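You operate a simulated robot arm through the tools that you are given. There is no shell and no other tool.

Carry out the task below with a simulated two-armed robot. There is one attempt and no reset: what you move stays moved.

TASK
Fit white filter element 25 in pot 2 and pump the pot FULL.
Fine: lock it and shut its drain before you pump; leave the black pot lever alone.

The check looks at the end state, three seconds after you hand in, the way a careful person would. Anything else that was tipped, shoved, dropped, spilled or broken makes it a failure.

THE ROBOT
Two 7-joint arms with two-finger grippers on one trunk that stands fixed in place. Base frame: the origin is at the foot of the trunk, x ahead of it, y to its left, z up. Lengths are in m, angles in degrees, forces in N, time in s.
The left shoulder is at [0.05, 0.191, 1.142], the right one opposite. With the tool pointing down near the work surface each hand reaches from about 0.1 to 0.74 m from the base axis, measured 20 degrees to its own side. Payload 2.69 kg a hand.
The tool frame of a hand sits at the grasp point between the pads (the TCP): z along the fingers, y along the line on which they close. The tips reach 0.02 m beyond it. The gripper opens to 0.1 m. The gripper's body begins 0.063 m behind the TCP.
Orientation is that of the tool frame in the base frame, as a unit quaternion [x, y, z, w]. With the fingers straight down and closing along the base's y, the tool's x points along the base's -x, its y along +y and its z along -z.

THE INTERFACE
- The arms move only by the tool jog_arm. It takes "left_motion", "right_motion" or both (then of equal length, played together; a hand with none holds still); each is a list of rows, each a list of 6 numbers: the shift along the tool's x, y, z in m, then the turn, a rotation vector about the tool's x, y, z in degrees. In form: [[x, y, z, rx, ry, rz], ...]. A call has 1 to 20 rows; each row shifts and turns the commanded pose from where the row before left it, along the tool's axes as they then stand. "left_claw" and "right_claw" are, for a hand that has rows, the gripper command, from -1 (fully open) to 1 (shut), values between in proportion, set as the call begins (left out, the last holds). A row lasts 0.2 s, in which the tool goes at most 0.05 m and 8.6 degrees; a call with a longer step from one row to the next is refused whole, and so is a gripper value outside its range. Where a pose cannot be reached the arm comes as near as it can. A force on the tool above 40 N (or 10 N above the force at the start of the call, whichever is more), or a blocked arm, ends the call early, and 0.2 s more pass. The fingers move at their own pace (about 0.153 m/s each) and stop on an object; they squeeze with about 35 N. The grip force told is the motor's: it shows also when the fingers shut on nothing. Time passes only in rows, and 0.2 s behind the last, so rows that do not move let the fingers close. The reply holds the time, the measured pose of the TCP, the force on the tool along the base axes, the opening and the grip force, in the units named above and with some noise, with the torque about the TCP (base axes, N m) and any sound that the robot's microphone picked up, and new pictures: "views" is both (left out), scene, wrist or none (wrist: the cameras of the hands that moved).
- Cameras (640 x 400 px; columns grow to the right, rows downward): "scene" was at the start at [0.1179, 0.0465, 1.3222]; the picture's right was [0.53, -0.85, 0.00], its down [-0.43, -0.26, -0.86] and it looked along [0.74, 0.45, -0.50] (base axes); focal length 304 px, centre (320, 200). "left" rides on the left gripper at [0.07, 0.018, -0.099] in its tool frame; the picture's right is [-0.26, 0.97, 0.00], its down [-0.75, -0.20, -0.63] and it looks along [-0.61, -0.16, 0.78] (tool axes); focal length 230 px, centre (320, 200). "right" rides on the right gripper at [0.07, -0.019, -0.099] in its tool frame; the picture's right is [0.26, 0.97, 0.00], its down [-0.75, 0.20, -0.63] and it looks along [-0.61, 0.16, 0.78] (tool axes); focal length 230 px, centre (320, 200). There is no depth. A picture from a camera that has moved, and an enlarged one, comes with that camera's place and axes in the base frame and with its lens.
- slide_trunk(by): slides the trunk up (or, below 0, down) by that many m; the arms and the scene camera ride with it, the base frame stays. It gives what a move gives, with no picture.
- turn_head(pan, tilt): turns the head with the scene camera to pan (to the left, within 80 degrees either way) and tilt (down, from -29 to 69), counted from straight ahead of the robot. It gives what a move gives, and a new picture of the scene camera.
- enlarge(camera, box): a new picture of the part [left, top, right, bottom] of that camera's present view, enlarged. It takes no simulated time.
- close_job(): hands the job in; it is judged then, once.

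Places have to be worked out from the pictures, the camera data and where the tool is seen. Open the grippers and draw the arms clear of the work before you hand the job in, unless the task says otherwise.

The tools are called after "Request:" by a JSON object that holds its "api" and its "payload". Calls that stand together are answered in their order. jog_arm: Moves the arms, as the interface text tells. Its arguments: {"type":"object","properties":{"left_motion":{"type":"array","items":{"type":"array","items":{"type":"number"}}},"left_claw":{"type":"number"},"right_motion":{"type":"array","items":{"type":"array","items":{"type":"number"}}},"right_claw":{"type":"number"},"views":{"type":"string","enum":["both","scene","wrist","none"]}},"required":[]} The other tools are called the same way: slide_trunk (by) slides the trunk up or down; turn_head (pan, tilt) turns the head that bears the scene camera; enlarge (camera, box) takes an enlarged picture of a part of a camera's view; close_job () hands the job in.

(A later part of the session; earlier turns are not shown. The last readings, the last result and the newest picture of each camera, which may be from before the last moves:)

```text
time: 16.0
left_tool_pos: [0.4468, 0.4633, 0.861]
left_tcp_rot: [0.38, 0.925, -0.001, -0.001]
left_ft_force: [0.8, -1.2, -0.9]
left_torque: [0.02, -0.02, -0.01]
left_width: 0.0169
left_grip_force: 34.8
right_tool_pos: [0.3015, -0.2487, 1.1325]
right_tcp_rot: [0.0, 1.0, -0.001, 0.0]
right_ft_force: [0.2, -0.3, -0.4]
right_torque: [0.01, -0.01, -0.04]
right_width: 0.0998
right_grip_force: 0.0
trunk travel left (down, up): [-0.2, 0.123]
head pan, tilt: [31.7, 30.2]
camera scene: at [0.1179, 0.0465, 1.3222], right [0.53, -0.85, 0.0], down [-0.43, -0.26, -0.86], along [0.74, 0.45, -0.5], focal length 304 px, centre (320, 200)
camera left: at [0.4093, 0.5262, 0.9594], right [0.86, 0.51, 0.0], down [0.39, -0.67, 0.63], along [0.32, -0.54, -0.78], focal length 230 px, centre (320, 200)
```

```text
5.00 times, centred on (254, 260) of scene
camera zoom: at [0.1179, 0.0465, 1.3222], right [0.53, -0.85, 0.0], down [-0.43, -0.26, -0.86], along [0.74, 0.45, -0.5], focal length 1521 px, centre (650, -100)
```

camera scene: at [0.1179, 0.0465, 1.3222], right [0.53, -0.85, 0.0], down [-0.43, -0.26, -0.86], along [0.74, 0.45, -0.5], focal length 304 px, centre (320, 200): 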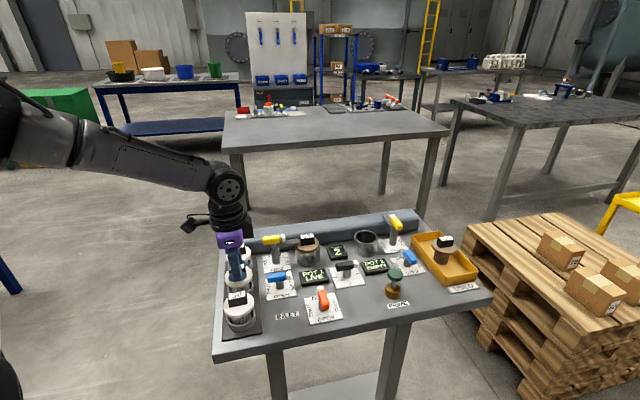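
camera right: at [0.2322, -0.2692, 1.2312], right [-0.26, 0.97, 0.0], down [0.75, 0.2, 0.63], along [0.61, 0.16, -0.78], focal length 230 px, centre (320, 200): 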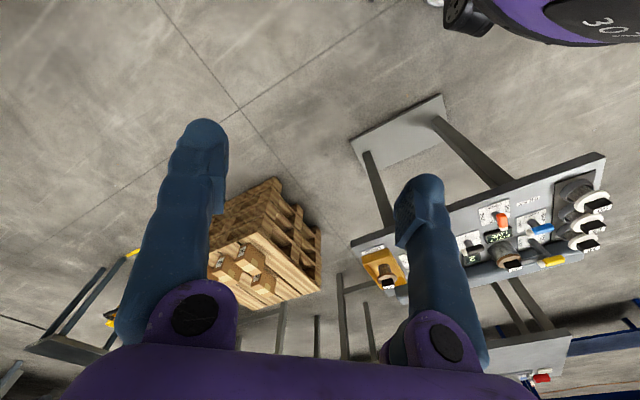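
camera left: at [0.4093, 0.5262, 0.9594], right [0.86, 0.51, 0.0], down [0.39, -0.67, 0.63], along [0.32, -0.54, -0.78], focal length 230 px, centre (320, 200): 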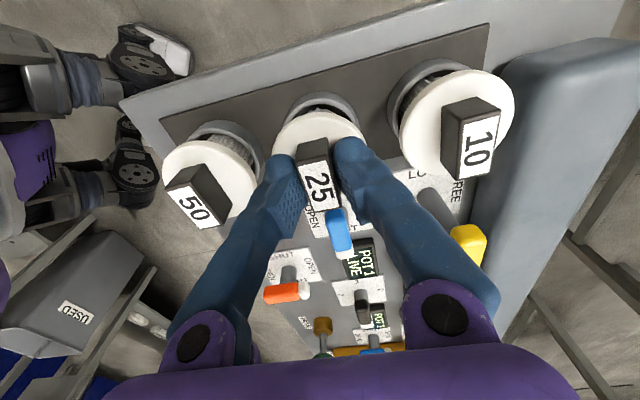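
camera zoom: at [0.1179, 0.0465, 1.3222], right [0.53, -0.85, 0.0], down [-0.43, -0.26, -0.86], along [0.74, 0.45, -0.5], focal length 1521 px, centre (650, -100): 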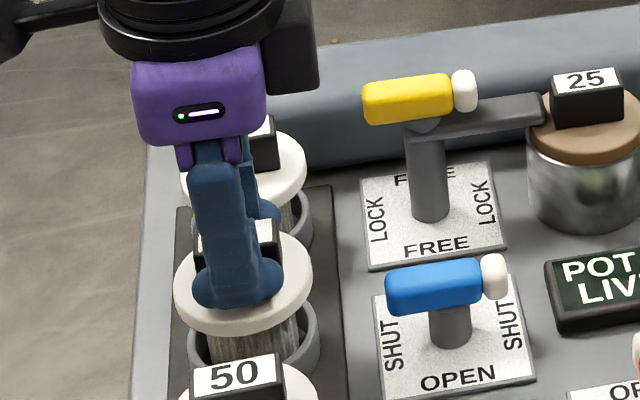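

3 mm remain. I'll lower that, release to a modest opening, then rise 5 mm and tilt the tool 20° about its closing axis.

Request:
{"api": "jog_arm", "payload": {"left_motion": [[0, 0, 0.0025, 0, 0, 0], [0, 0, 0, 0, 0, 0]], "views": "none"}}

Request:
{"api": "jog_arm", "payload": {"left_motion": [[0, 0, 0, 0, 0, 0], [0, 0, 0, 0, 0, 0], [0, 0, -0.005, 0, 0, 0], [0, 0, 0, 0, -5, 0], [0, 0, 0, 0, -5, 0], [0, 0, 0, 0, -5, 0], [0, 0, 0, 0, -5, 0], [0, 0, 0, 0, 0, 0]], "left_claw": 0.2}}

Request:
{"api": "enlarge", "payload": {"camera": "scene", "box": [190, 220, 318, 300]}}

Request:
{"api": "enlarge", "payload": {"camera": "left", "box": [220, 80, 444, 220]}}

```text
time: 16.6
left_tool_pos: [0.447, 0.4635, 0.8587]
left_tcp_rot: [0.38, 0.925, 0.0, -0.001]
left_ft_force: [-0.3, -0.8, -0.5]
left_torque: [-0.03, 0.06, -0.01]
left_width: 0.0166
left_grip_force: 35.2
right_tool_pos: [0.3014, -0.2504, 1.1326]
right_tcp_rot: [-0.001, 1.0, 0.0, 0.0]
right_ft_force: [-1.0, 0.7, 1.0]
right_torque: [-0.02, 0.0, 0.0]
right_width: 0.0999
right_grip_force: 0.1
trunk travel left (down, up): [-0.2, 0.123]
head pan, tilt: [31.7, 30.2]
```

```text
time: 18.4
left_tool_pos: [0.4464, 0.4641, 0.8627]
left_tcp_rot: [0.374, 0.911, -0.067, 0.162]
left_ft_force: [-0.3, -0.2, -0.3]
left_torque: [-0.03, 0.02, -0.01]
left_width: 0.0401
left_grip_force: 0.1
right_tool_pos: [0.3022, -0.2493, 1.1322]
right_tcp_rot: [0.0, 1.0, 0.0, 0.0]
right_ft_force: [1.0, -0.3, 0.3]
right_torque: [-0.03, -0.01, -0.02]
right_width: 0.1
right_grip_force: 0.1
trunk travel left (down, up): [-0.2, 0.123]
head pan, tilt: [31.7, 30.2]
camera scene: at [0.118, 0.0463, 1.3221], right [0.53, -0.85, 0.0], down [-0.43, -0.26, -0.86], along [0.74, 0.45, -0.5], focal length 304 px, centre (320, 200)
camera left: at [0.3878, 0.5465, 0.9321], right [0.85, 0.52, 0.09], down [0.21, -0.49, 0.85], along [0.48, -0.7, -0.52], focal length 230 px, centre (320, 200)
```

scene: 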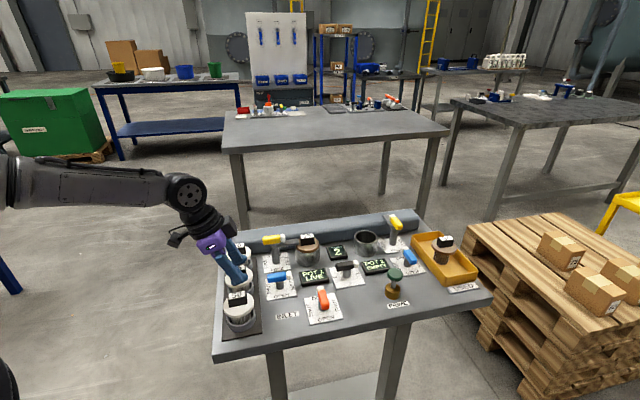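
left: 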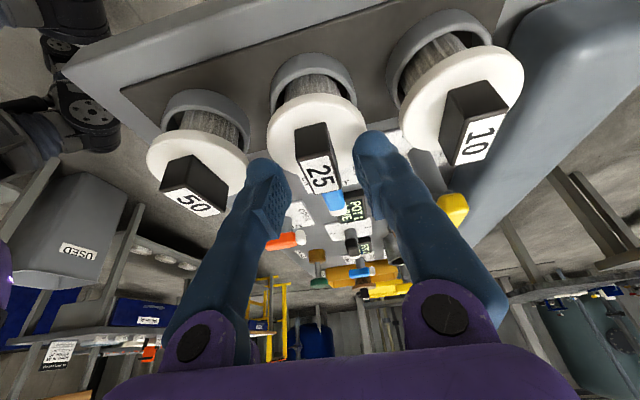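

```text
5.00 times, centred on (254, 260) of scene
camera zoom: at [0.118, 0.0463, 1.3221], right [0.53, -0.85, 0.0], down [-0.43, -0.26, -0.86], along [0.74, 0.45, -0.5], focal length 1521 px, centre (650, -100)
```

zoom: 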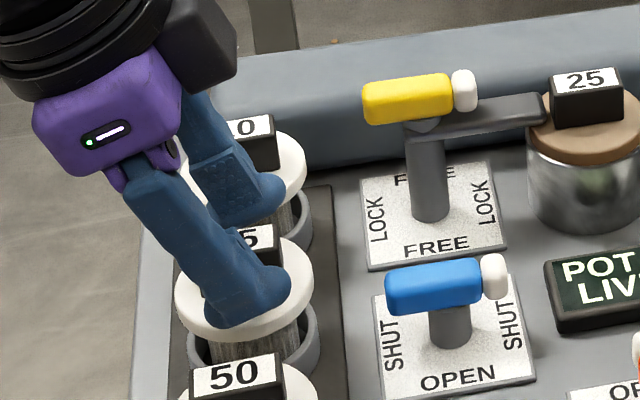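

```text
2.86 times, centred on (332, 150) of left
camera zoom: at [0.3878, 0.5465, 0.9321], right [0.85, 0.52, 0.09], down [0.21, -0.49, 0.85], along [0.48, -0.7, -0.52], focal length 657 px, centre (286, 343)
```

zoom: 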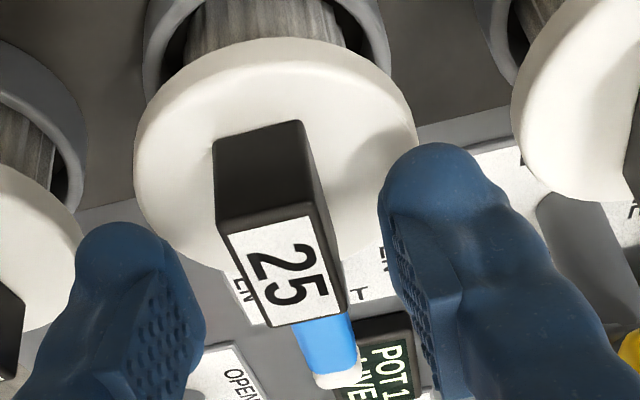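

The 25 stands undisturbed in its cup with the tilted fingers straddling the block. I'll shift 5 mm back and 3 mm down so the pads centre on the block, then close.

Request:
{"api": "jog_arm", "payload": {"left_motion": [[0.0057, 0, 0.0011, 0, 0, 0], [0, 0, 0, 0, 0, 0]], "views": "none"}}

Request:
{"api": "jog_arm", "payload": {"left_motion": [[0, 0, 0, 0, 0, 0], [0, 0, 0, 0, 0, 0], [0, 0, 0, 0, 0, 0]], "left_claw": 1}}

Request:
{"api": "enlarge", "payload": {"camera": "scene", "box": [190, 220, 318, 300]}}

Request:
{"api": "enlarge", "payload": {"camera": "left", "box": [220, 80, 444, 220]}}

```text
time: 19.0
left_tool_pos: [0.4439, 0.4671, 0.859]
left_tcp_rot: [0.373, 0.911, -0.066, 0.161]
left_ft_force: [0.4, 0.1, -0.6]
left_torque: [0.0, 0.01, 0.0]
left_width: 0.0402
left_grip_force: 0.1
right_tool_pos: [0.3007, -0.2499, 1.1315]
right_tcp_rot: [0.0, 1.0, 0.0, 0.001]
right_ft_force: [0.1, -0.3, 0.7]
right_torque: [0.02, 0.03, 0.0]
right_width: 0.1
right_grip_force: 0.1
trunk travel left (down, up): [-0.2, 0.123]
head pan, tilt: [31.7, 30.2]
```

```text
time: 19.8
left_tool_pos: [0.4435, 0.4663, 0.86]
left_tcp_rot: [0.374, 0.911, -0.067, 0.16]
left_ft_force: [0.4, 0.4, 0.9]
left_torque: [-0.01, 0.02, -0.04]
left_width: 0.017
left_grip_force: 34.9
right_tool_pos: [0.3021, -0.2495, 1.1327]
right_tcp_rot: [0.001, 1.0, 0.0, 0.0]
right_ft_force: [0.7, -0.1, -0.7]
right_torque: [0.02, 0.02, 0.02]
right_width: 0.1001
right_grip_force: 0.1
trunk travel left (down, up): [-0.2, 0.123]
head pan, tilt: [31.7, 30.2]
camera scene: at [0.1179, 0.0465, 1.3221], right [0.53, -0.85, 0.0], down [-0.43, -0.26, -0.86], along [0.74, 0.45, -0.5], focal length 304 px, centre (320, 200)
camera left: at [0.3846, 0.5502, 0.9285], right [0.85, 0.52, 0.09], down [0.21, -0.49, 0.85], along [0.48, -0.7, -0.52], focal length 230 px, centre (320, 200)
```

scene: 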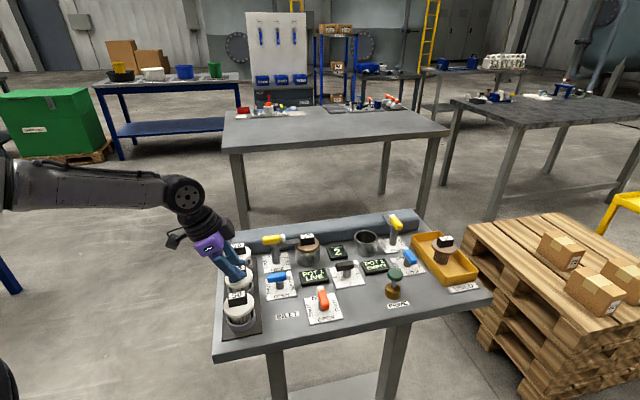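
left: 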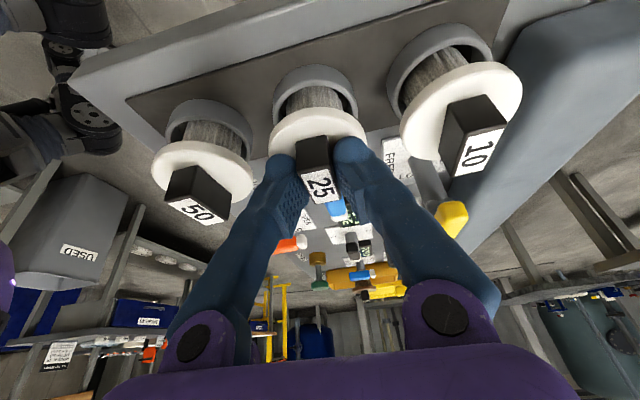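

```text
5.00 times, centred on (254, 260) of scene
camera zoom: at [0.1179, 0.0465, 1.3221], right [0.53, -0.85, 0.0], down [-0.43, -0.26, -0.86], along [0.74, 0.45, -0.5], focal length 1521 px, centre (650, -100)
```

zoom: 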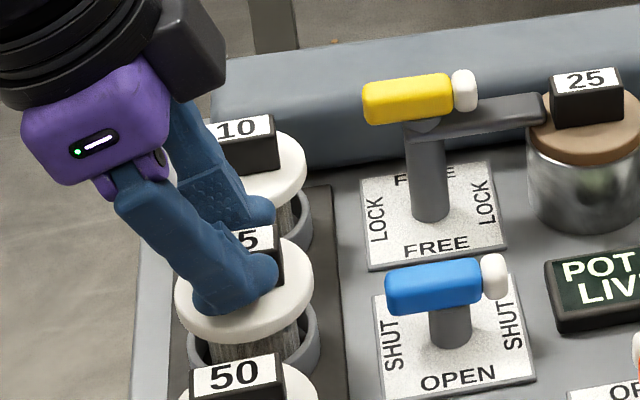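

```text
2.86 times, centred on (332, 150) of left
camera zoom: at [0.3846, 0.5502, 0.9285], right [0.85, 0.52, 0.09], down [0.21, -0.49, 0.85], along [0.48, -0.7, -0.52], focal length 657 px, centre (286, 343)
```

zoom: 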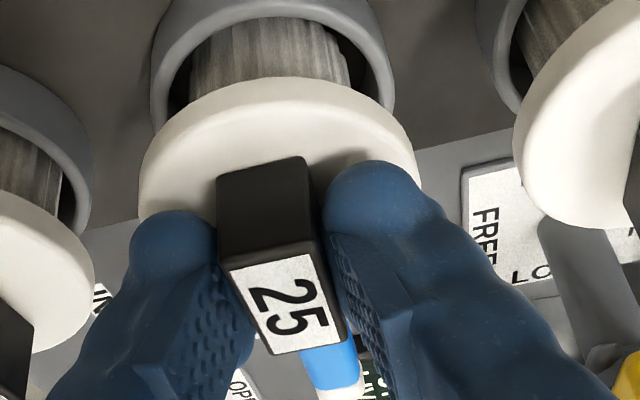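

The grip is good at 17 mm; the element axis sits about 4.5 mm ahead of the TCP along the tilt direction. I'll lift vertically, then rotate 52.5° about the vertical so the tilt points away from the left shoulder.

Request:
{"api": "jog_arm", "payload": {"left_motion": [[-0.00342, 0, -0.0094, 0, 0, 0], [-0.00855, 0, -0.0235, 0, 0, 0], [-0.00855, 0, -0.0235, 0, 0, 0], [-0.00855, 0, -0.0235, 0, 0, 0], [-0.00855, 0, -0.0235, 0, 0, 0], [-0.00855, 0, -0.0235, 0, 0, 0], [0, 0, 0, -2.565, 0, -7.05], [0, 0, 0, -2.565, 0, -7.05], [0, 0, 0, -2.565, 0, -7.05], [0, 0, 0, -2.565, 0, -7.05], [0, 0, 0, -2.565, 0, -7.05], [0, 0, 0, -2.565, 0, -7.05], [0, 0, 0, -2.565, 0, -7.05], [0, 0, 0, 0, 0, 0]]}}

Request:
{"api": "enlarge", "payload": {"camera": "scene", "box": [170, 190, 330, 290]}}

```text
time: 22.8
left_tool_pos: [0.4432, 0.4665, 0.9958]
left_tcp_rot: [-0.069, 0.982, 0.012, 0.174]
left_ft_force: [-0.4, -0.2, 0.1]
left_torque: [0.0, 0.02, 0.02]
left_width: 0.0168
left_grip_force: 35.0
right_tool_pos: [0.3016, -0.2485, 1.1323]
right_tcp_rot: [0.0, 1.0, 0.0, 0.0]
right_ft_force: [0.8, -0.6, 0.2]
right_torque: [0.01, 0.03, 0.0]
right_width: 0.0999
right_grip_force: 0.0
trunk travel left (down, up): [-0.2, 0.123]
head pan, tilt: [31.7, 30.2]
camera scene: at [0.118, 0.0467, 1.3221], right [0.53, -0.85, 0.0], down [-0.43, -0.26, -0.86], along [0.74, 0.45, -0.5], focal length 304 px, centre (320, 200)
camera left: at [0.3413, 0.4718, 1.0637], right [0.11, 0.99, 0.09], down [0.51, -0.13, 0.85], along [0.85, -0.04, -0.52], focal length 230 px, centre (320, 200)
```

scene: 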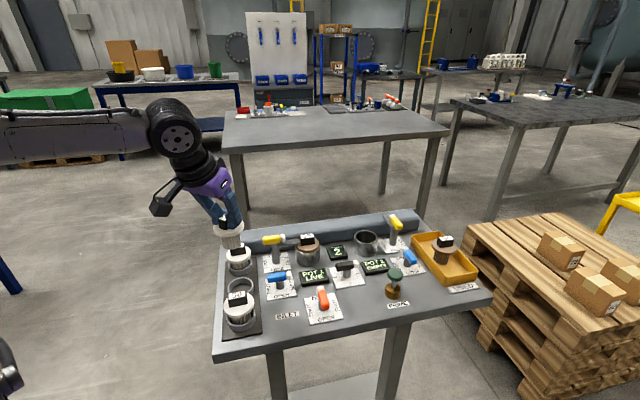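
left: 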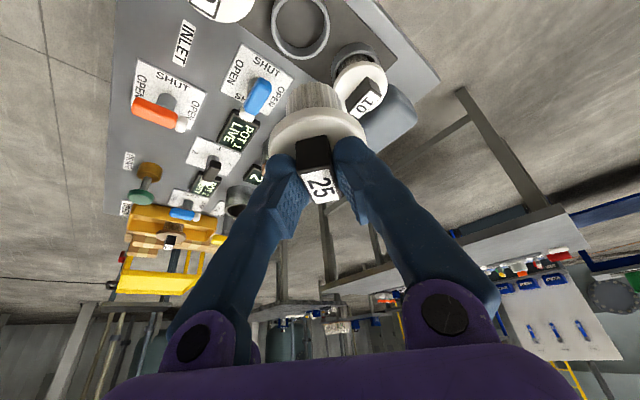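

```text
4.00 times, centred on (250, 240) of scene
camera zoom: at [0.118, 0.0467, 1.3221], right [0.53, -0.85, 0.0], down [-0.43, -0.26, -0.86], along [0.74, 0.45, -0.5], focal length 1217 px, centre (600, 40)
```

zoom: 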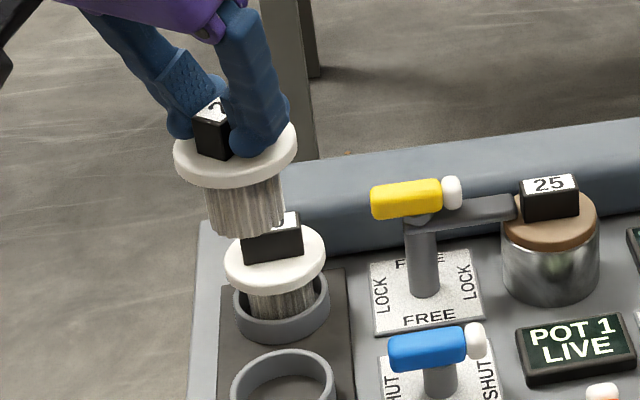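

The element hangs upright with the tool tilted 20° forward at heading about 8°. Now I carry it to above pot 2, moving horizontally at this height.

Request:
{"api": "jog_arm", "payload": {"left_motion": [[-0.0309, -0.0275, 0.01125, 0, 0, 0], [-0.0309, -0.0275, 0.01125, 0, 0, 0], [-0.0309, -0.0275, 0.01125, 0, 0, 0], [-0.0309, -0.0275, 0.01125, 0, 0, 0], [-0.0309, -0.0275, 0.01125, 0, 0, 0], [-0.0309, -0.0275, 0.01125, 0, 0, 0], [-0.0309, -0.0275, 0.01125, 0, 0, 0], [0, 0, 0, 0, 0, 0]]}}

Request:
{"api": "enlarge", "payload": {"camera": "scene", "box": [300, 160, 460, 260]}}

Request:
{"api": "enlarge", "payload": {"camera": "left", "box": [200, 0, 440, 150]}}

```text
time: 24.6
left_tool_pos: [0.6793, 0.32, 0.9989]
left_tcp_rot: [-0.068, 0.983, 0.012, 0.173]
left_ft_force: [-0.6, 0.3, 0.2]
left_torque: [0.02, 0.02, 0.01]
left_width: 0.0167
left_grip_force: 35.3
left hand out of reach, approached as far as the arm can: row 7
right_tool_pos: [0.301, -0.2496, 1.1315]
right_tcp_rot: [-0.001, 1.0, 0.0, 0.0]
right_ft_force: [-0.2, -0.2, -0.6]
right_torque: [-0.03, -0.02, 0.0]
right_width: 0.0999
right_grip_force: 0.1
trunk travel left (down, up): [-0.2, 0.123]
head pan, tilt: [31.7, 30.2]
camera scene: at [0.1184, 0.0463, 1.3221], right [0.53, -0.85, 0.0], down [-0.43, -0.26, -0.86], along [0.74, 0.45, -0.5], focal length 304 px, centre (320, 200)
camera left: at [0.5769, 0.3238, 1.0675], right [0.11, 0.99, 0.09], down [0.51, -0.13, 0.85], along [0.85, -0.05, -0.52], focal length 230 px, centre (320, 200)
```

scene: 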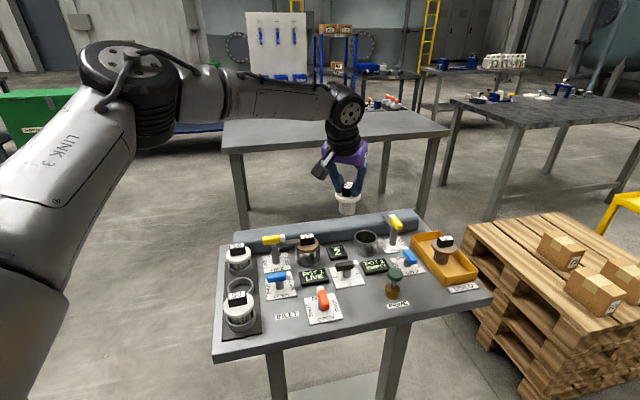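
left: 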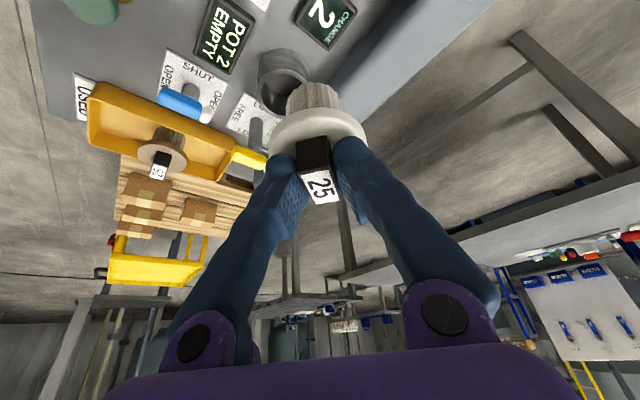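

```text
4.00 times, centred on (380, 210) of scene
camera zoom: at [0.1184, 0.0463, 1.3221], right [0.53, -0.85, 0.0], down [-0.43, -0.26, -0.86], along [0.74, 0.45, -0.5], focal length 1217 px, centre (80, 160)
```

zoom: 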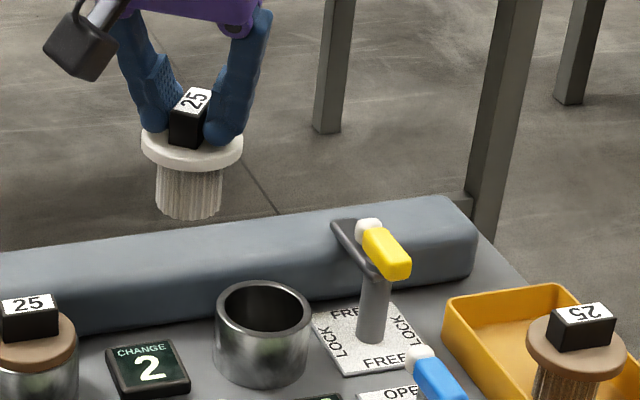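

```text
2.67 times, centred on (320, 75) of left
camera zoom: at [0.5769, 0.3238, 1.0675], right [0.11, 0.99, 0.09], down [0.51, -0.13, 0.85], along [0.85, -0.05, -0.52], focal length 614 px, centre (320, 533)
```

zoom: 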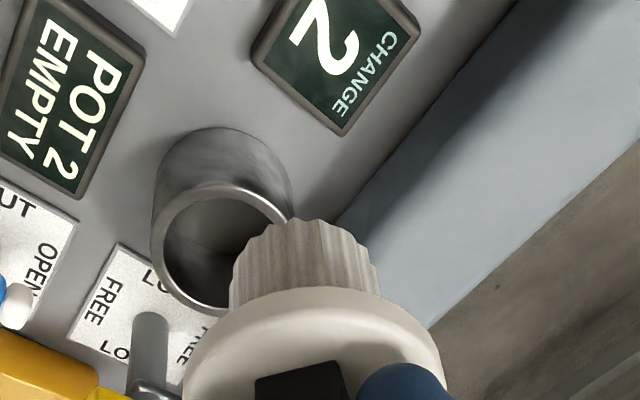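

The reach limit is at (0.679, 0.320, 0.999), about 5 cm short horizontally. I'll lower to about 0.94 (the element bottom still clears the rim) and push forward again to see if reach improves lower down.

Request:
{"api": "jog_arm", "payload": {"left_motion": [[0.0068, 0, 0.0188, 0, 0, 0], [0.0068, 0, 0.0188, 0, 0, 0], [0.0068, 0, 0.0188, 0, 0, 0], [-0.0155, -0.0137, 0.0056, 0, 0, 0], [-0.0155, -0.0137, 0.0056, 0, 0, 0], [-0.0155, -0.0137, 0.0056, 0, 0, 0], [0, 0, 0, 0, 0, 0]]}}

```text
time: 26.2
left_tool_pos: [0.6649, 0.3179, 0.9494]
left_tcp_rot: [-0.068, 0.982, 0.011, 0.173]
left_ft_force: [0.2, -0.7, -0.9]
left_torque: [0.0, -0.01, 0.03]
left_width: 0.0168
left_grip_force: 35.2
left hand out of reach, approached as far as the arm can: row 1, 2, 3, 4, 5, 6
right_tool_pos: [0.3016, -0.2487, 1.1321]
right_tcp_rot: [0.0, 1.0, 0.0, 0.0]
right_ft_force: [0.1, -0.4, 0.3]
right_torque: [0.01, 0.01, -0.02]
right_width: 0.0999
right_grip_force: 0.2
trunk travel left (down, up): [-0.2, 0.123]
head pan, tilt: [31.7, 30.2]
camera scene: at [0.118, 0.0465, 1.3221], right [0.53, -0.85, 0.0], down [-0.43, -0.26, -0.86], along [0.74, 0.45, -0.5], focal length 304 px, centre (320, 200)
camera left: at [0.5632, 0.3236, 1.0193], right [0.11, 0.99, 0.09], down [0.51, -0.13, 0.85], along [0.85, -0.05, -0.52], focal length 230 px, centre (320, 200)
```

scene: 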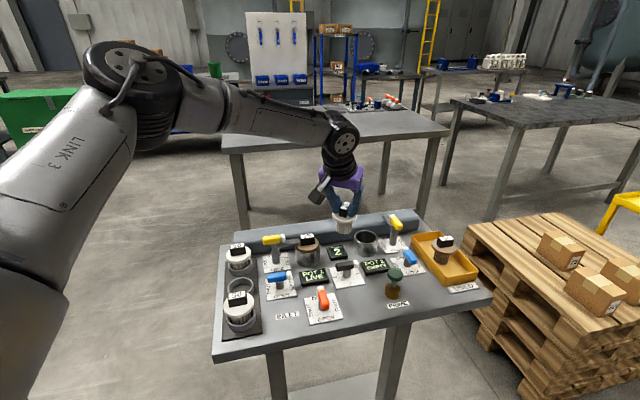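
left: 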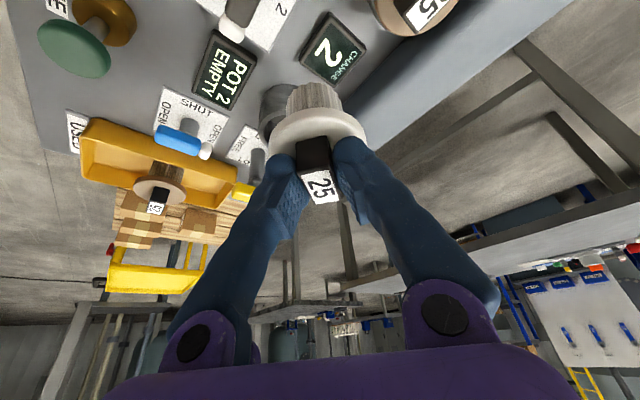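

Lowering cost reach, so the shoulder looks too high relative to the hand. I'll retract along the tool axis by 8.5 cm, then slide the trunk down 0.1 m and test again.

Request:
{"api": "jog_arm", "payload": {"left_motion": [[0, 0, -0.0214, 0, 0, 0], [0, 0, -0.0214, 0, 0, 0], [0, 0, -0.0214, 0, 0, 0], [0, 0, -0.0214, 0, 0, 0], [0, 0, 0, 0, 0, 0]], "views": "none"}}

Request:
{"api": "slide_trunk", "payload": {"by": -0.09}}

```text
time: 27.4
left_tool_pos: [0.6342, 0.3145, 1.0295]
left_tcp_rot: [-0.068, 0.983, 0.013, 0.173]
left_ft_force: [-0.6, 0.2, -0.6]
left_torque: [-0.03, -0.01, 0.0]
left_width: 0.0167
left_grip_force: 34.9
right_tool_pos: [0.3019, -0.2491, 1.1325]
right_tcp_rot: [0.0, 1.0, 0.0, 0.0]
right_ft_force: [0.5, -0.4, -0.4]
right_torque: [0.02, 0.0, 0.01]
right_width: 0.1
right_grip_force: 0.0
trunk travel left (down, up): [-0.2, 0.123]
head pan, tilt: [31.7, 30.2]
```

```text
time: 28.6
left_tool_pos: [0.6356, 0.3143, 0.9419]
left_tcp_rot: [-0.068, 0.983, 0.011, 0.173]
left_ft_force: [1.0, 0.0, -1.3]
left_torque: [0.02, -0.01, 0.03]
left_width: 0.0166
left_grip_force: 34.5
right_tool_pos: [0.3012, -0.2485, 1.0416]
right_tcp_rot: [0.0, 1.0, 0.0, 0.0]
right_ft_force: [-0.7, 0.9, 0.3]
right_torque: [0.01, -0.04, -0.02]
right_width: 0.0999
right_grip_force: 0.0
trunk travel left (down, up): [-0.11, 0.213]
head pan, tilt: [31.7, 30.2]
```

The trunk is down 0.09 m and the TCP is at z = 0.942. I'll try the forward move toward the pot 2 axis again.

Request:
{"api": "jog_arm", "payload": {"left_motion": [[-0.02204, -0.0107, 0.00802, 0, 0, 0], [-0.02204, -0.0107, 0.00802, 0, 0, 0], [-0.02204, -0.0107, 0.00802, 0, 0, 0], [-0.02204, -0.0107, 0.00802, 0, 0, 0], [0, 0, 0, 0, 0, 0]]}}

Request:
{"api": "enlarge", "payload": {"camera": "scene", "box": [300, 120, 460, 220]}}

Request:
{"api": "enlarge", "payload": {"camera": "left", "box": [200, 0, 440, 150]}}

```text
time: 29.9
left_tool_pos: [0.6781, 0.3061, 0.9433]
left_tcp_rot: [-0.068, 0.982, 0.012, 0.173]
left_ft_force: [0.3, 0.6, -0.9]
left_torque: [-0.01, 0.03, 0.0]
left_width: 0.0167
left_grip_force: 34.6
left hand out of reach, approached as far as the arm can: row 2, 3, 4
right_tool_pos: [0.3012, -0.2495, 1.0414]
right_tcp_rot: [0.0, 1.0, 0.0, 0.001]
right_ft_force: [0.3, 0.3, 0.0]
right_torque: [0.0, 0.01, 0.04]
right_width: 0.1002
right_grip_force: 0.0
trunk travel left (down, up): [-0.11, 0.213]
head pan, tilt: [31.7, 30.2]
camera scene: at [0.1181, 0.0466, 1.2321], right [0.53, -0.85, 0.0], down [-0.43, -0.26, -0.86], along [0.74, 0.45, -0.5], focal length 304 px, centre (320, 200)
camera left: at [0.5758, 0.3123, 1.0119], right [0.11, 0.99, 0.09], down [0.51, -0.13, 0.85], along [0.85, -0.05, -0.52], focal length 230 px, centre (320, 200)
```

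scene: 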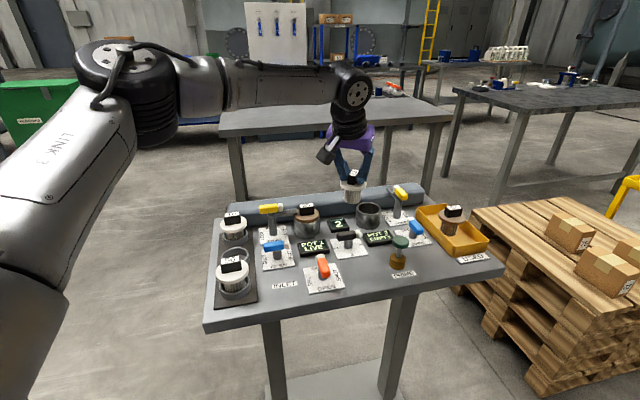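
left: 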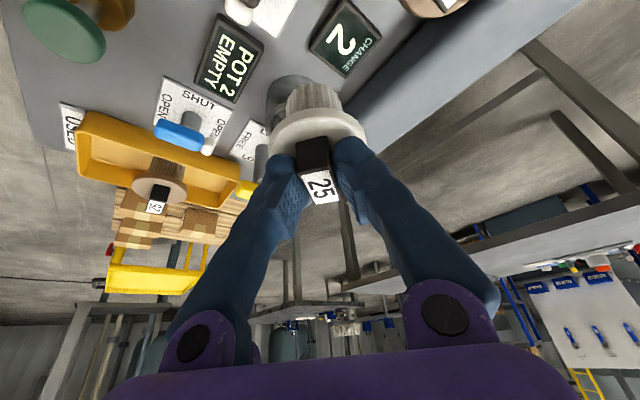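

```text
4.00 times, centred on (380, 170) of scene
camera zoom: at [0.1181, 0.0466, 1.2321], right [0.53, -0.85, 0.0], down [-0.43, -0.26, -0.86], along [0.74, 0.45, -0.5], focal length 1217 px, centre (80, 320)
```

zoom: 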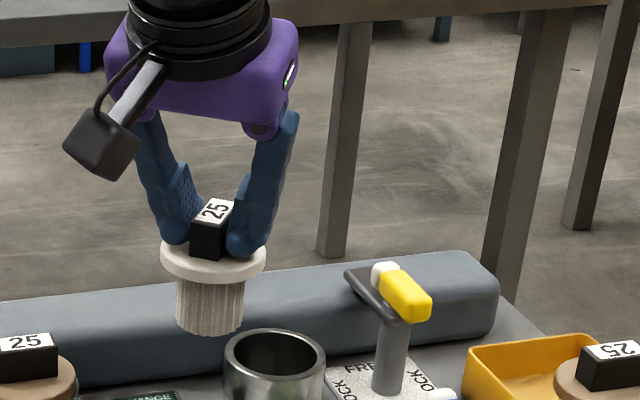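

```text
2.67 times, centred on (320, 75) of left
camera zoom: at [0.5758, 0.3123, 1.0119], right [0.11, 0.99, 0.09], down [0.51, -0.13, 0.85], along [0.85, -0.05, -0.52], focal length 614 px, centre (320, 533)
```

zoom: 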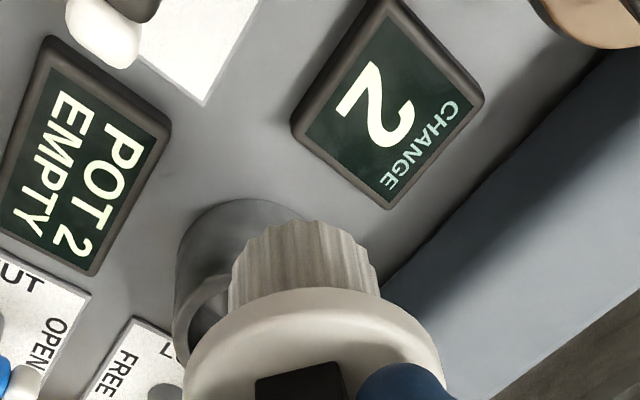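

Still about 5 cm short, although the scene picture shows the elbow well bent, so a joint limit or elbow posture is the obstacle rather than arm length. I'll test whether turning the heading about the vertical (element stays upright) frees more reach.

Request:
{"api": "jog_arm", "payload": {"left_motion": [[0, 0, 0, -2.565, 0, -7.05], [0, 0, 0, -2.565, 0, -7.05], [0, 0, 0, -2.565, 0, -7.05], [-0.014, -0.01, 0.0051, 0, 0, 0], [-0.014, -0.01, 0.0051, 0, 0, 0], [-0.014, -0.01, 0.0051, 0, 0, 0], [-0.014, -0.01, 0.0051, 0, 0, 0], [0, 0, 0, 0, 0, 0]], "views": "scene"}}

```text
time: 31.6
left_tool_pos: [0.6665, 0.3277, 0.946]
left_tcp_rot: [-0.258, 0.95, 0.045, 0.168]
left_ft_force: [-0.8, -0.2, -1.1]
left_torque: [0.03, 0.04, 0.0]
left_width: 0.0166
left_grip_force: 35.4
left hand out of reach, approached as far as the arm can: row 1, 2, 3, 4, 5, 6, 7
right_tool_pos: [0.3017, -0.2487, 1.0424]
right_tcp_rot: [0.0, 1.0, 0.0, 0.0]
right_ft_force: [-0.2, 0.2, -0.9]
right_torque: [0.02, 0.03, -0.01]
right_width: 0.1001
right_grip_force: 0.1
trunk travel left (down, up): [-0.11, 0.213]
head pan, tilt: [31.7, 30.2]
camera scene: at [0.118, 0.0465, 1.2321], right [0.53, -0.85, 0.0], down [-0.43, -0.26, -0.86], along [0.74, 0.45, -0.5], focal length 304 px, centre (320, 200)
```

scene: 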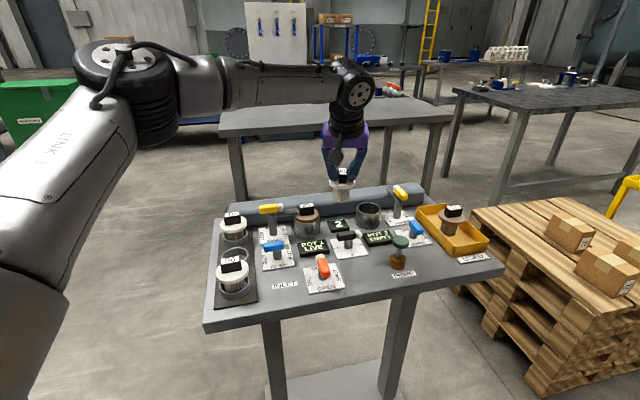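

Turning the heading that way only swung the hand around a fixed wrist point. I'll look at the arm itself with the head to understand what is limiting it.

Request:
{"api": "turn_head", "payload": {"pan": 75, "tilt": 10}}

Request:
{"api": "turn_head", "payload": {"pan": 45, "tilt": 0}}

```text
time: 32.8
left_tool_pos: [0.6666, 0.3272, 0.9462]
left_tcp_rot: [-0.257, 0.951, 0.045, 0.168]
left_ft_force: [-0.1, -0.1, -0.5]
left_torque: [0.0, 0.0, 0.02]
left_width: 0.0169
left_grip_force: 34.8
right_tool_pos: [0.3017, -0.2497, 1.0424]
right_tcp_rot: [0.0, 1.0, 0.0, 0.0]
right_ft_force: [0.2, 0.3, 0.2]
right_torque: [-0.02, 0.01, 0.0]
right_width: 0.0998
right_grip_force: 0.0
trunk travel left (down, up): [-0.11, 0.213]
head pan, tilt: [75.0, 10.0]
camera scene: at [0.0652, 0.0888, 1.2647], right [0.97, -0.26, 0.0], down [-0.05, -0.17, -0.98], along [0.26, 0.95, -0.17], focal length 304 px, centre (320, 200)
```

scene: 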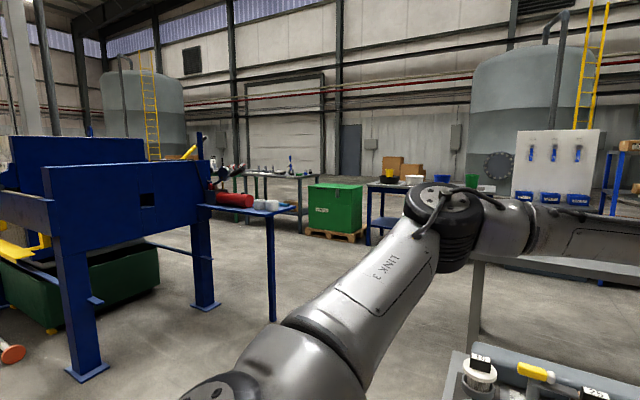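

```text
time: 33.7
left_tool_pos: [0.6668, 0.3268, 0.9461]
left_tcp_rot: [-0.258, 0.95, 0.044, 0.168]
left_ft_force: [0.1, 0.7, -0.7]
left_torque: [-0.02, 0.0, -0.02]
left_width: 0.0167
left_grip_force: 35.1
right_tool_pos: [0.302, -0.2498, 1.0426]
right_tcp_rot: [-0.001, 1.0, 0.0, 0.0]
right_ft_force: [-0.4, -0.2, 0.4]
right_torque: [-0.01, 0.01, 0.02]
right_width: 0.1
right_grip_force: 0.0
trunk travel left (down, up): [-0.11, 0.213]
head pan, tilt: [45.0, 0.0]
camera scene: at [0.1047, 0.0627, 1.2807], right [0.71, -0.71, 0.0], down [0.0, 0.0, -1.0], along [0.71, 0.71, 0.0], focal length 304 px, centre (320, 200)
```

scene: 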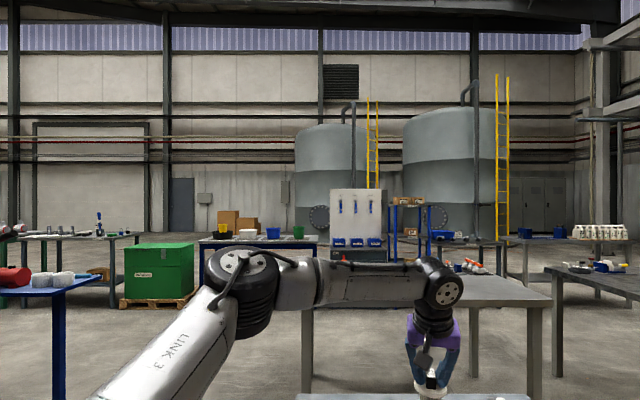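

The elbow is clearly bent. I'll enlarge the wrist region to see its geometry.

Request:
{"api": "enlarge", "payload": {"camera": "scene", "box": [180, 230, 500, 400]}}

Request:
{"api": "turn_head", "payload": {"pan": 5, "tilt": 15}}

```text
2.00 times, centred on (340, 315) of scene
camera zoom: at [0.1047, 0.0627, 1.2807], right [0.71, -0.71, 0.0], down [0.0, 0.0, -1.0], along [0.71, 0.71, 0.0], focal length 608 px, centre (280, -30)
```

zoom: 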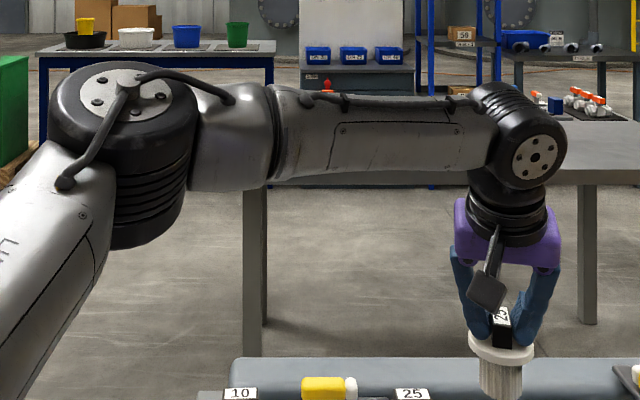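

```text
time: 34.8
left_tool_pos: [0.6665, 0.3266, 0.9467]
left_tcp_rot: [-0.257, 0.951, 0.045, 0.168]
left_ft_force: [-0.2, 0.1, -1.8]
left_torque: [0.02, 0.01, -0.01]
left_width: 0.0169
left_grip_force: 34.9
right_tool_pos: [0.3019, -0.249, 1.0417]
right_tcp_rot: [0.0, 1.0, 0.0, 0.0]
right_ft_force: [-0.4, 0.8, -0.1]
right_torque: [0.03, 0.0, 0.03]
right_width: 0.0997
right_grip_force: 0.1
trunk travel left (down, up): [-0.11, 0.213]
head pan, tilt: [5.0, 15.0]
camera scene: at [0.1341, 0.0073, 1.2566], right [0.09, -1.0, 0.0], down [-0.26, -0.02, -0.97], along [0.96, 0.09, -0.26], focal length 304 px, centre (320, 200)
```

scene: 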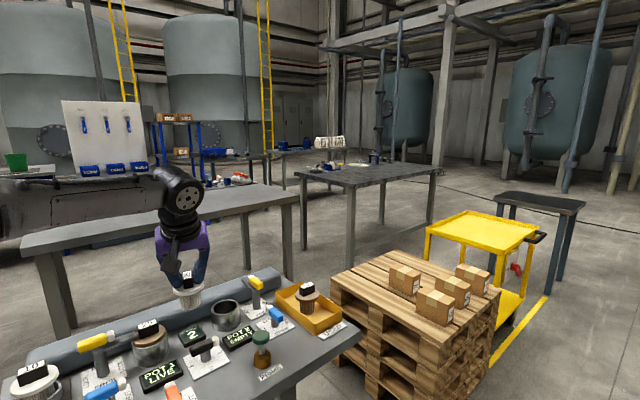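

The elbow's interior angle is about 120°, so the wrist radius limit is about 0.58 m from the shoulder in every test. A larger forward tilt should compensate, so I'll test 45° in the air at heading 8° to see whether the pot 2 position becomes reachable.

Request:
{"api": "jog_arm", "payload": {"left_motion": [[0, 0, -0.02, 0, 0, 0], [0, 0, -0.02, 0, 0, 0], [0, 0, 0, 2.565, 0, 7.05], [0, 0, 0, 2.565, 0, 7.05], [0, 0, 0, 2.565, 0, 7.05], [0, 0, 0, 0, -6.25, 0], [0, 0, 0, 0, -6.25, 0], [0, 0, 0, 0, -6.25, 0], [0, 0, 0, 0, -6.25, 0], [0, 0, 0, 0, 0, 0]], "views": "none"}}

Request:
{"api": "turn_head", "payload": {"pan": 31.7, "tilt": 25}}

```text
time: 37.0
left_tool_pos: [0.6538, 0.3209, 0.9846]
left_tcp_rot: [-0.064, 0.922, 0.027, 0.382]
left_ft_force: [0.2, 0.1, -0.7]
left_torque: [-0.01, 0.02, 0.01]
left_width: 0.0168
left_grip_force: 34.8
right_tool_pos: [0.3012, -0.2488, 1.0421]
right_tcp_rot: [0.0, 1.0, 0.001, -0.001]
right_ft_force: [-0.9, 0.5, 0.0]
right_torque: [-0.01, -0.01, -0.03]
right_width: 0.1001
right_grip_force: 0.1
trunk travel left (down, up): [-0.11, 0.213]
head pan, tilt: [5.0, 15.0]
```

```text
time: 37.9
left_tool_pos: [0.6526, 0.3196, 0.9849]
left_tcp_rot: [-0.063, 0.922, 0.026, 0.381]
left_ft_force: [-0.2, -0.6, -0.6]
left_torque: [-0.02, 0.01, 0.01]
left_width: 0.0167
left_grip_force: 35.1
right_tool_pos: [0.3021, -0.2482, 1.0416]
right_tcp_rot: [0.0, 1.0, 0.001, 0.0]
right_ft_force: [1.6, -0.2, -0.8]
right_torque: [0.02, 0.03, 0.0]
right_width: 0.1001
right_grip_force: 0.1
trunk travel left (down, up): [-0.11, 0.213]
head pan, tilt: [31.7, 25.0]
camera scene: at [0.1195, 0.0474, 1.2404], right [0.52, -0.85, 0.0], down [-0.36, -0.22, -0.91], along [0.77, 0.48, -0.42], focal length 304 px, centre (320, 200)
```

scene: 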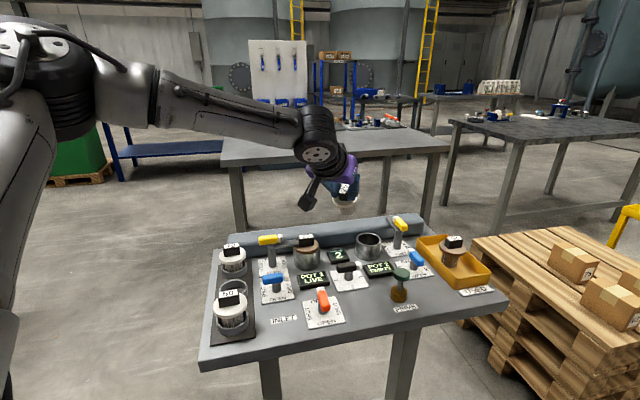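

At 45° tilt I'll try to go to pot 2's xy at this height, purely as a reach test.

Request:
{"api": "jog_arm", "payload": {"left_motion": [[-0.0177, -0.0153, 0.0177, 0, 0, 0], [-0.0177, -0.0153, 0.0177, 0, 0, 0], [-0.0177, -0.0153, 0.0177, 0, 0, 0], [0, 0, 0, 0, 0, 0]], "views": "scene"}}

```text
time: 38.9
left_tool_pos: [0.736, 0.2851, 0.9857]
left_tcp_rot: [-0.064, 0.921, 0.026, 0.382]
left_ft_force: [-0.6, 0.3, -1.7]
left_torque: [-0.01, 0.01, 0.01]
left_width: 0.0168
left_grip_force: 35.1
right_tool_pos: [0.3016, -0.2495, 1.0427]
right_tcp_rot: [0.0, 1.0, 0.0, 0.0]
right_ft_force: [0.0, -0.3, -0.8]
right_torque: [0.0, 0.03, 0.0]
right_width: 0.0999
right_grip_force: 0.2
trunk travel left (down, up): [-0.11, 0.213]
head pan, tilt: [31.7, 25.0]
camera scene: at [0.1194, 0.0473, 1.2404], right [0.53, -0.85, 0.0], down [-0.36, -0.22, -0.91], along [0.77, 0.48, -0.42], focal length 304 px, centre (320, 200)
```

scene: 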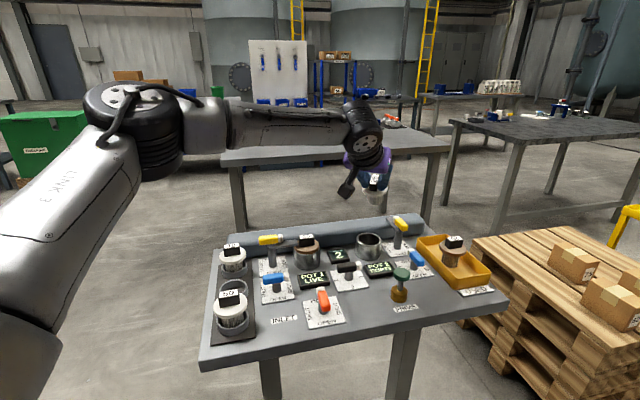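

The 45° tilt reaches pot 2's position. I'll carry the element back over its cup, undo the extra tilt and heading, and then regrasp at 45°.

Request:
{"api": "jog_arm", "payload": {"left_motion": [[0.02336, 0.02753, -0.02336, 0, 0, 0], [0.02336, 0.02753, -0.02336, 0, 0, 0], [0.02336, 0.02753, -0.02336, 0, 0, 0], [0.02336, 0.02753, -0.02336, 0, 0, 0], [0.02336, 0.02753, -0.02336, 0, 0, 0], [0.02336, 0.02753, -0.02336, 0, 0, 0], [0.02336, 0.02753, -0.02336, 0, 0, 0], [0.02336, 0.02753, -0.02336, 0, 0, 0], [0, 0, 0, 0, 6.25, 0], [0, 0, 0, 0, 6.25, 0], [0, 0, 0, 0, 6.25, 0], [0, 0, 0, 0, 6.25, 0], [0, 0, 0, 2.565, 0, 7.05], [0, 0, 0, 2.565, 0, 7.05], [0, 0, 0, 2.565, 0, 7.05], [0, 0, 0, 2.565, 0, 7.05], [0, 0, 0, 2.565, 0, 7.05], [0, 0, 0, 2.565, 0, 7.05], [0, 0, 0, 2.565, 0, 7.05], [0, 0, 0, 0, 0, 0]]}}

Request:
{"api": "enlarge", "payload": {"camera": "scene", "box": [160, 180, 320, 280]}}

Request:
{"api": "enlarge", "payload": {"camera": "left", "box": [200, 0, 440, 150]}}

```text
time: 43.1
left_tool_pos: [0.4426, 0.4665, 0.9845]
left_tcp_rot: [0.374, 0.911, -0.066, 0.161]
left_ft_force: [0.3, -0.3, -1.6]
left_torque: [0.01, 0.01, 0.01]
left_width: 0.0167
left_grip_force: 34.7
right_tool_pos: [0.3017, -0.2474, 1.0427]
right_tcp_rot: [0.0, 1.0, 0.0, 0.0]
right_ft_force: [0.2, -0.4, 0.2]
right_torque: [0.02, 0.0, -0.01]
right_width: 0.0998
right_grip_force: 0.0
trunk travel left (down, up): [-0.11, 0.213]
head pan, tilt: [31.7, 25.0]
camera scene: at [0.1194, 0.0475, 1.2404], right [0.53, -0.85, 0.0], down [-0.36, -0.22, -0.91], along [0.77, 0.48, -0.42], focal length 304 px, centre (320, 200)
camera left: at [0.3836, 0.55, 1.0524], right [0.85, 0.52, 0.09], down [0.21, -0.49, 0.85], along [0.48, -0.7, -0.52], focal length 230 px, centre (320, 200)
```

scene: 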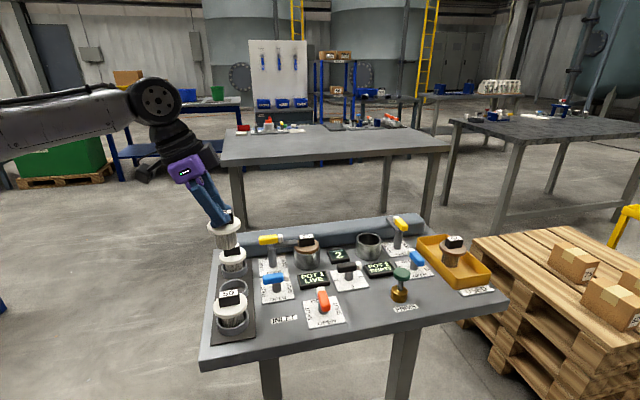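
left: 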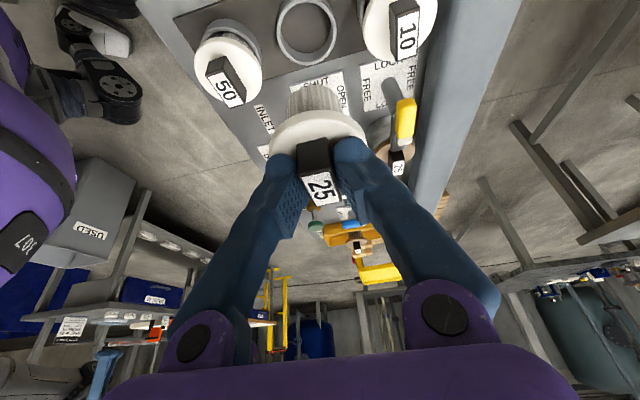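

```text
4.00 times, centred on (240, 230) of scene
camera zoom: at [0.1194, 0.0475, 1.2404], right [0.53, -0.85, 0.0], down [-0.36, -0.22, -0.91], along [0.77, 0.48, -0.42], focal length 1217 px, centre (640, 80)
```

zoom: 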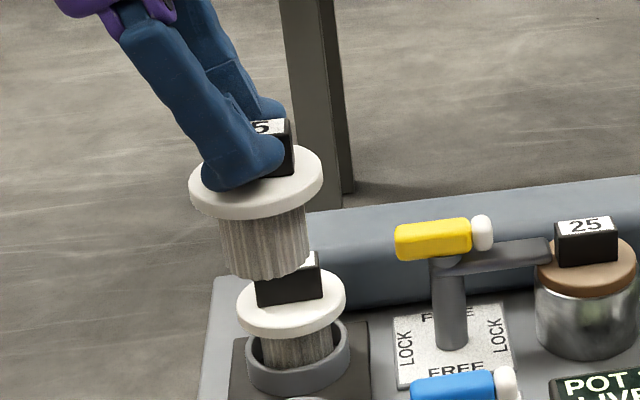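

```text
2.67 times, centred on (320, 75) of left
camera zoom: at [0.3836, 0.55, 1.0524], right [0.85, 0.52, 0.09], down [0.21, -0.49, 0.85], along [0.48, -0.7, -0.52], focal length 614 px, centre (320, 533)
```

zoom: 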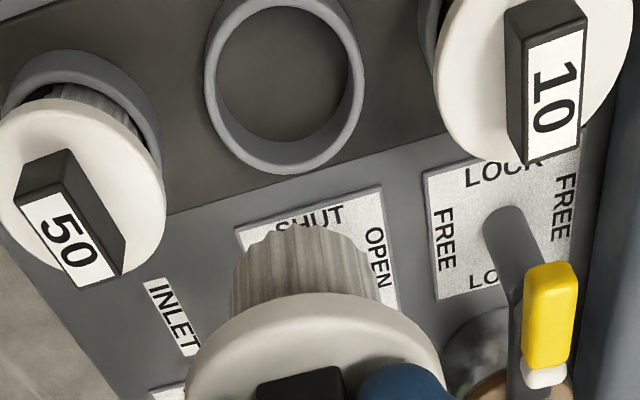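

The ring centre computes to (0.447, 0.465), matching the element axis, and the element is upright. I'll lower it vertically into the cup.

Request:
{"api": "jog_arm", "payload": {"left_motion": [[0.00855, 0, 0.0235, 0, 0, 0], [0.00855, 0, 0.0235, 0, 0, 0], [0.00855, 0, 0.0235, 0, 0, 0], [0.00855, 0, 0.0235, 0, 0, 0], [0.00513, 0, 0.0141, 0, 0, 0], [0.0024, 0, 0.0066, 0, 0, 0], [0, 0, 0, 0, 0, 0]], "views": "scene"}}

Request:
{"api": "enlarge", "payload": {"camera": "scene", "box": [170, 220, 298, 300]}}

```text
time: 44.7
left_tool_pos: [0.4425, 0.4668, 0.8614]
left_tcp_rot: [0.374, 0.911, -0.065, 0.161]
left_ft_force: [-0.3, -0.3, -1.3]
left_torque: [-0.02, -0.02, -0.02]
left_width: 0.0165
left_grip_force: 35.3
right_tool_pos: [0.3023, -0.25, 1.0433]
right_tcp_rot: [0.0, 1.0, 0.0, 0.0]
right_ft_force: [-0.3, 0.2, 0.3]
right_torque: [0.0, 0.02, 0.03]
right_width: 0.1001
right_grip_force: 0.1
trunk travel left (down, up): [-0.11, 0.213]
head pan, tilt: [31.7, 25.0]
camera scene: at [0.1195, 0.0475, 1.2404], right [0.53, -0.85, 0.0], down [-0.36, -0.22, -0.91], along [0.77, 0.48, -0.42], focal length 304 px, centre (320, 200)
```

scene: 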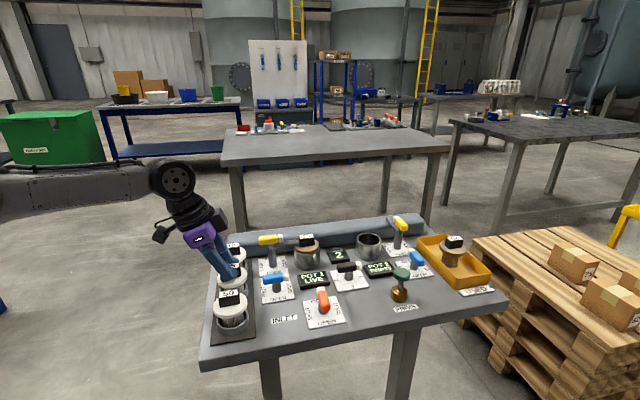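

```text
5.00 times, centred on (234, 260) of scene
camera zoom: at [0.1195, 0.0475, 1.2404], right [0.53, -0.85, 0.0], down [-0.36, -0.22, -0.91], along [0.77, 0.48, -0.42], focal length 1521 px, centre (750, -100)
```

zoom: 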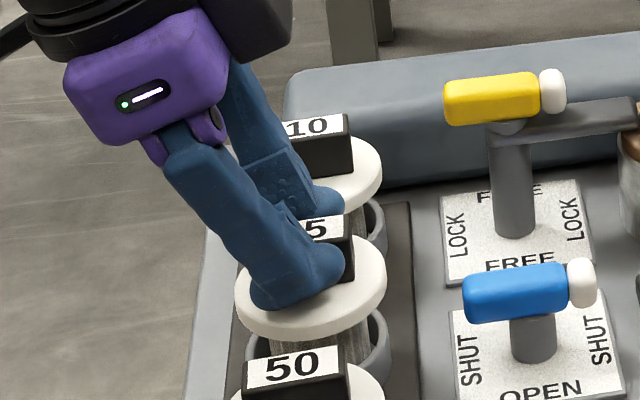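

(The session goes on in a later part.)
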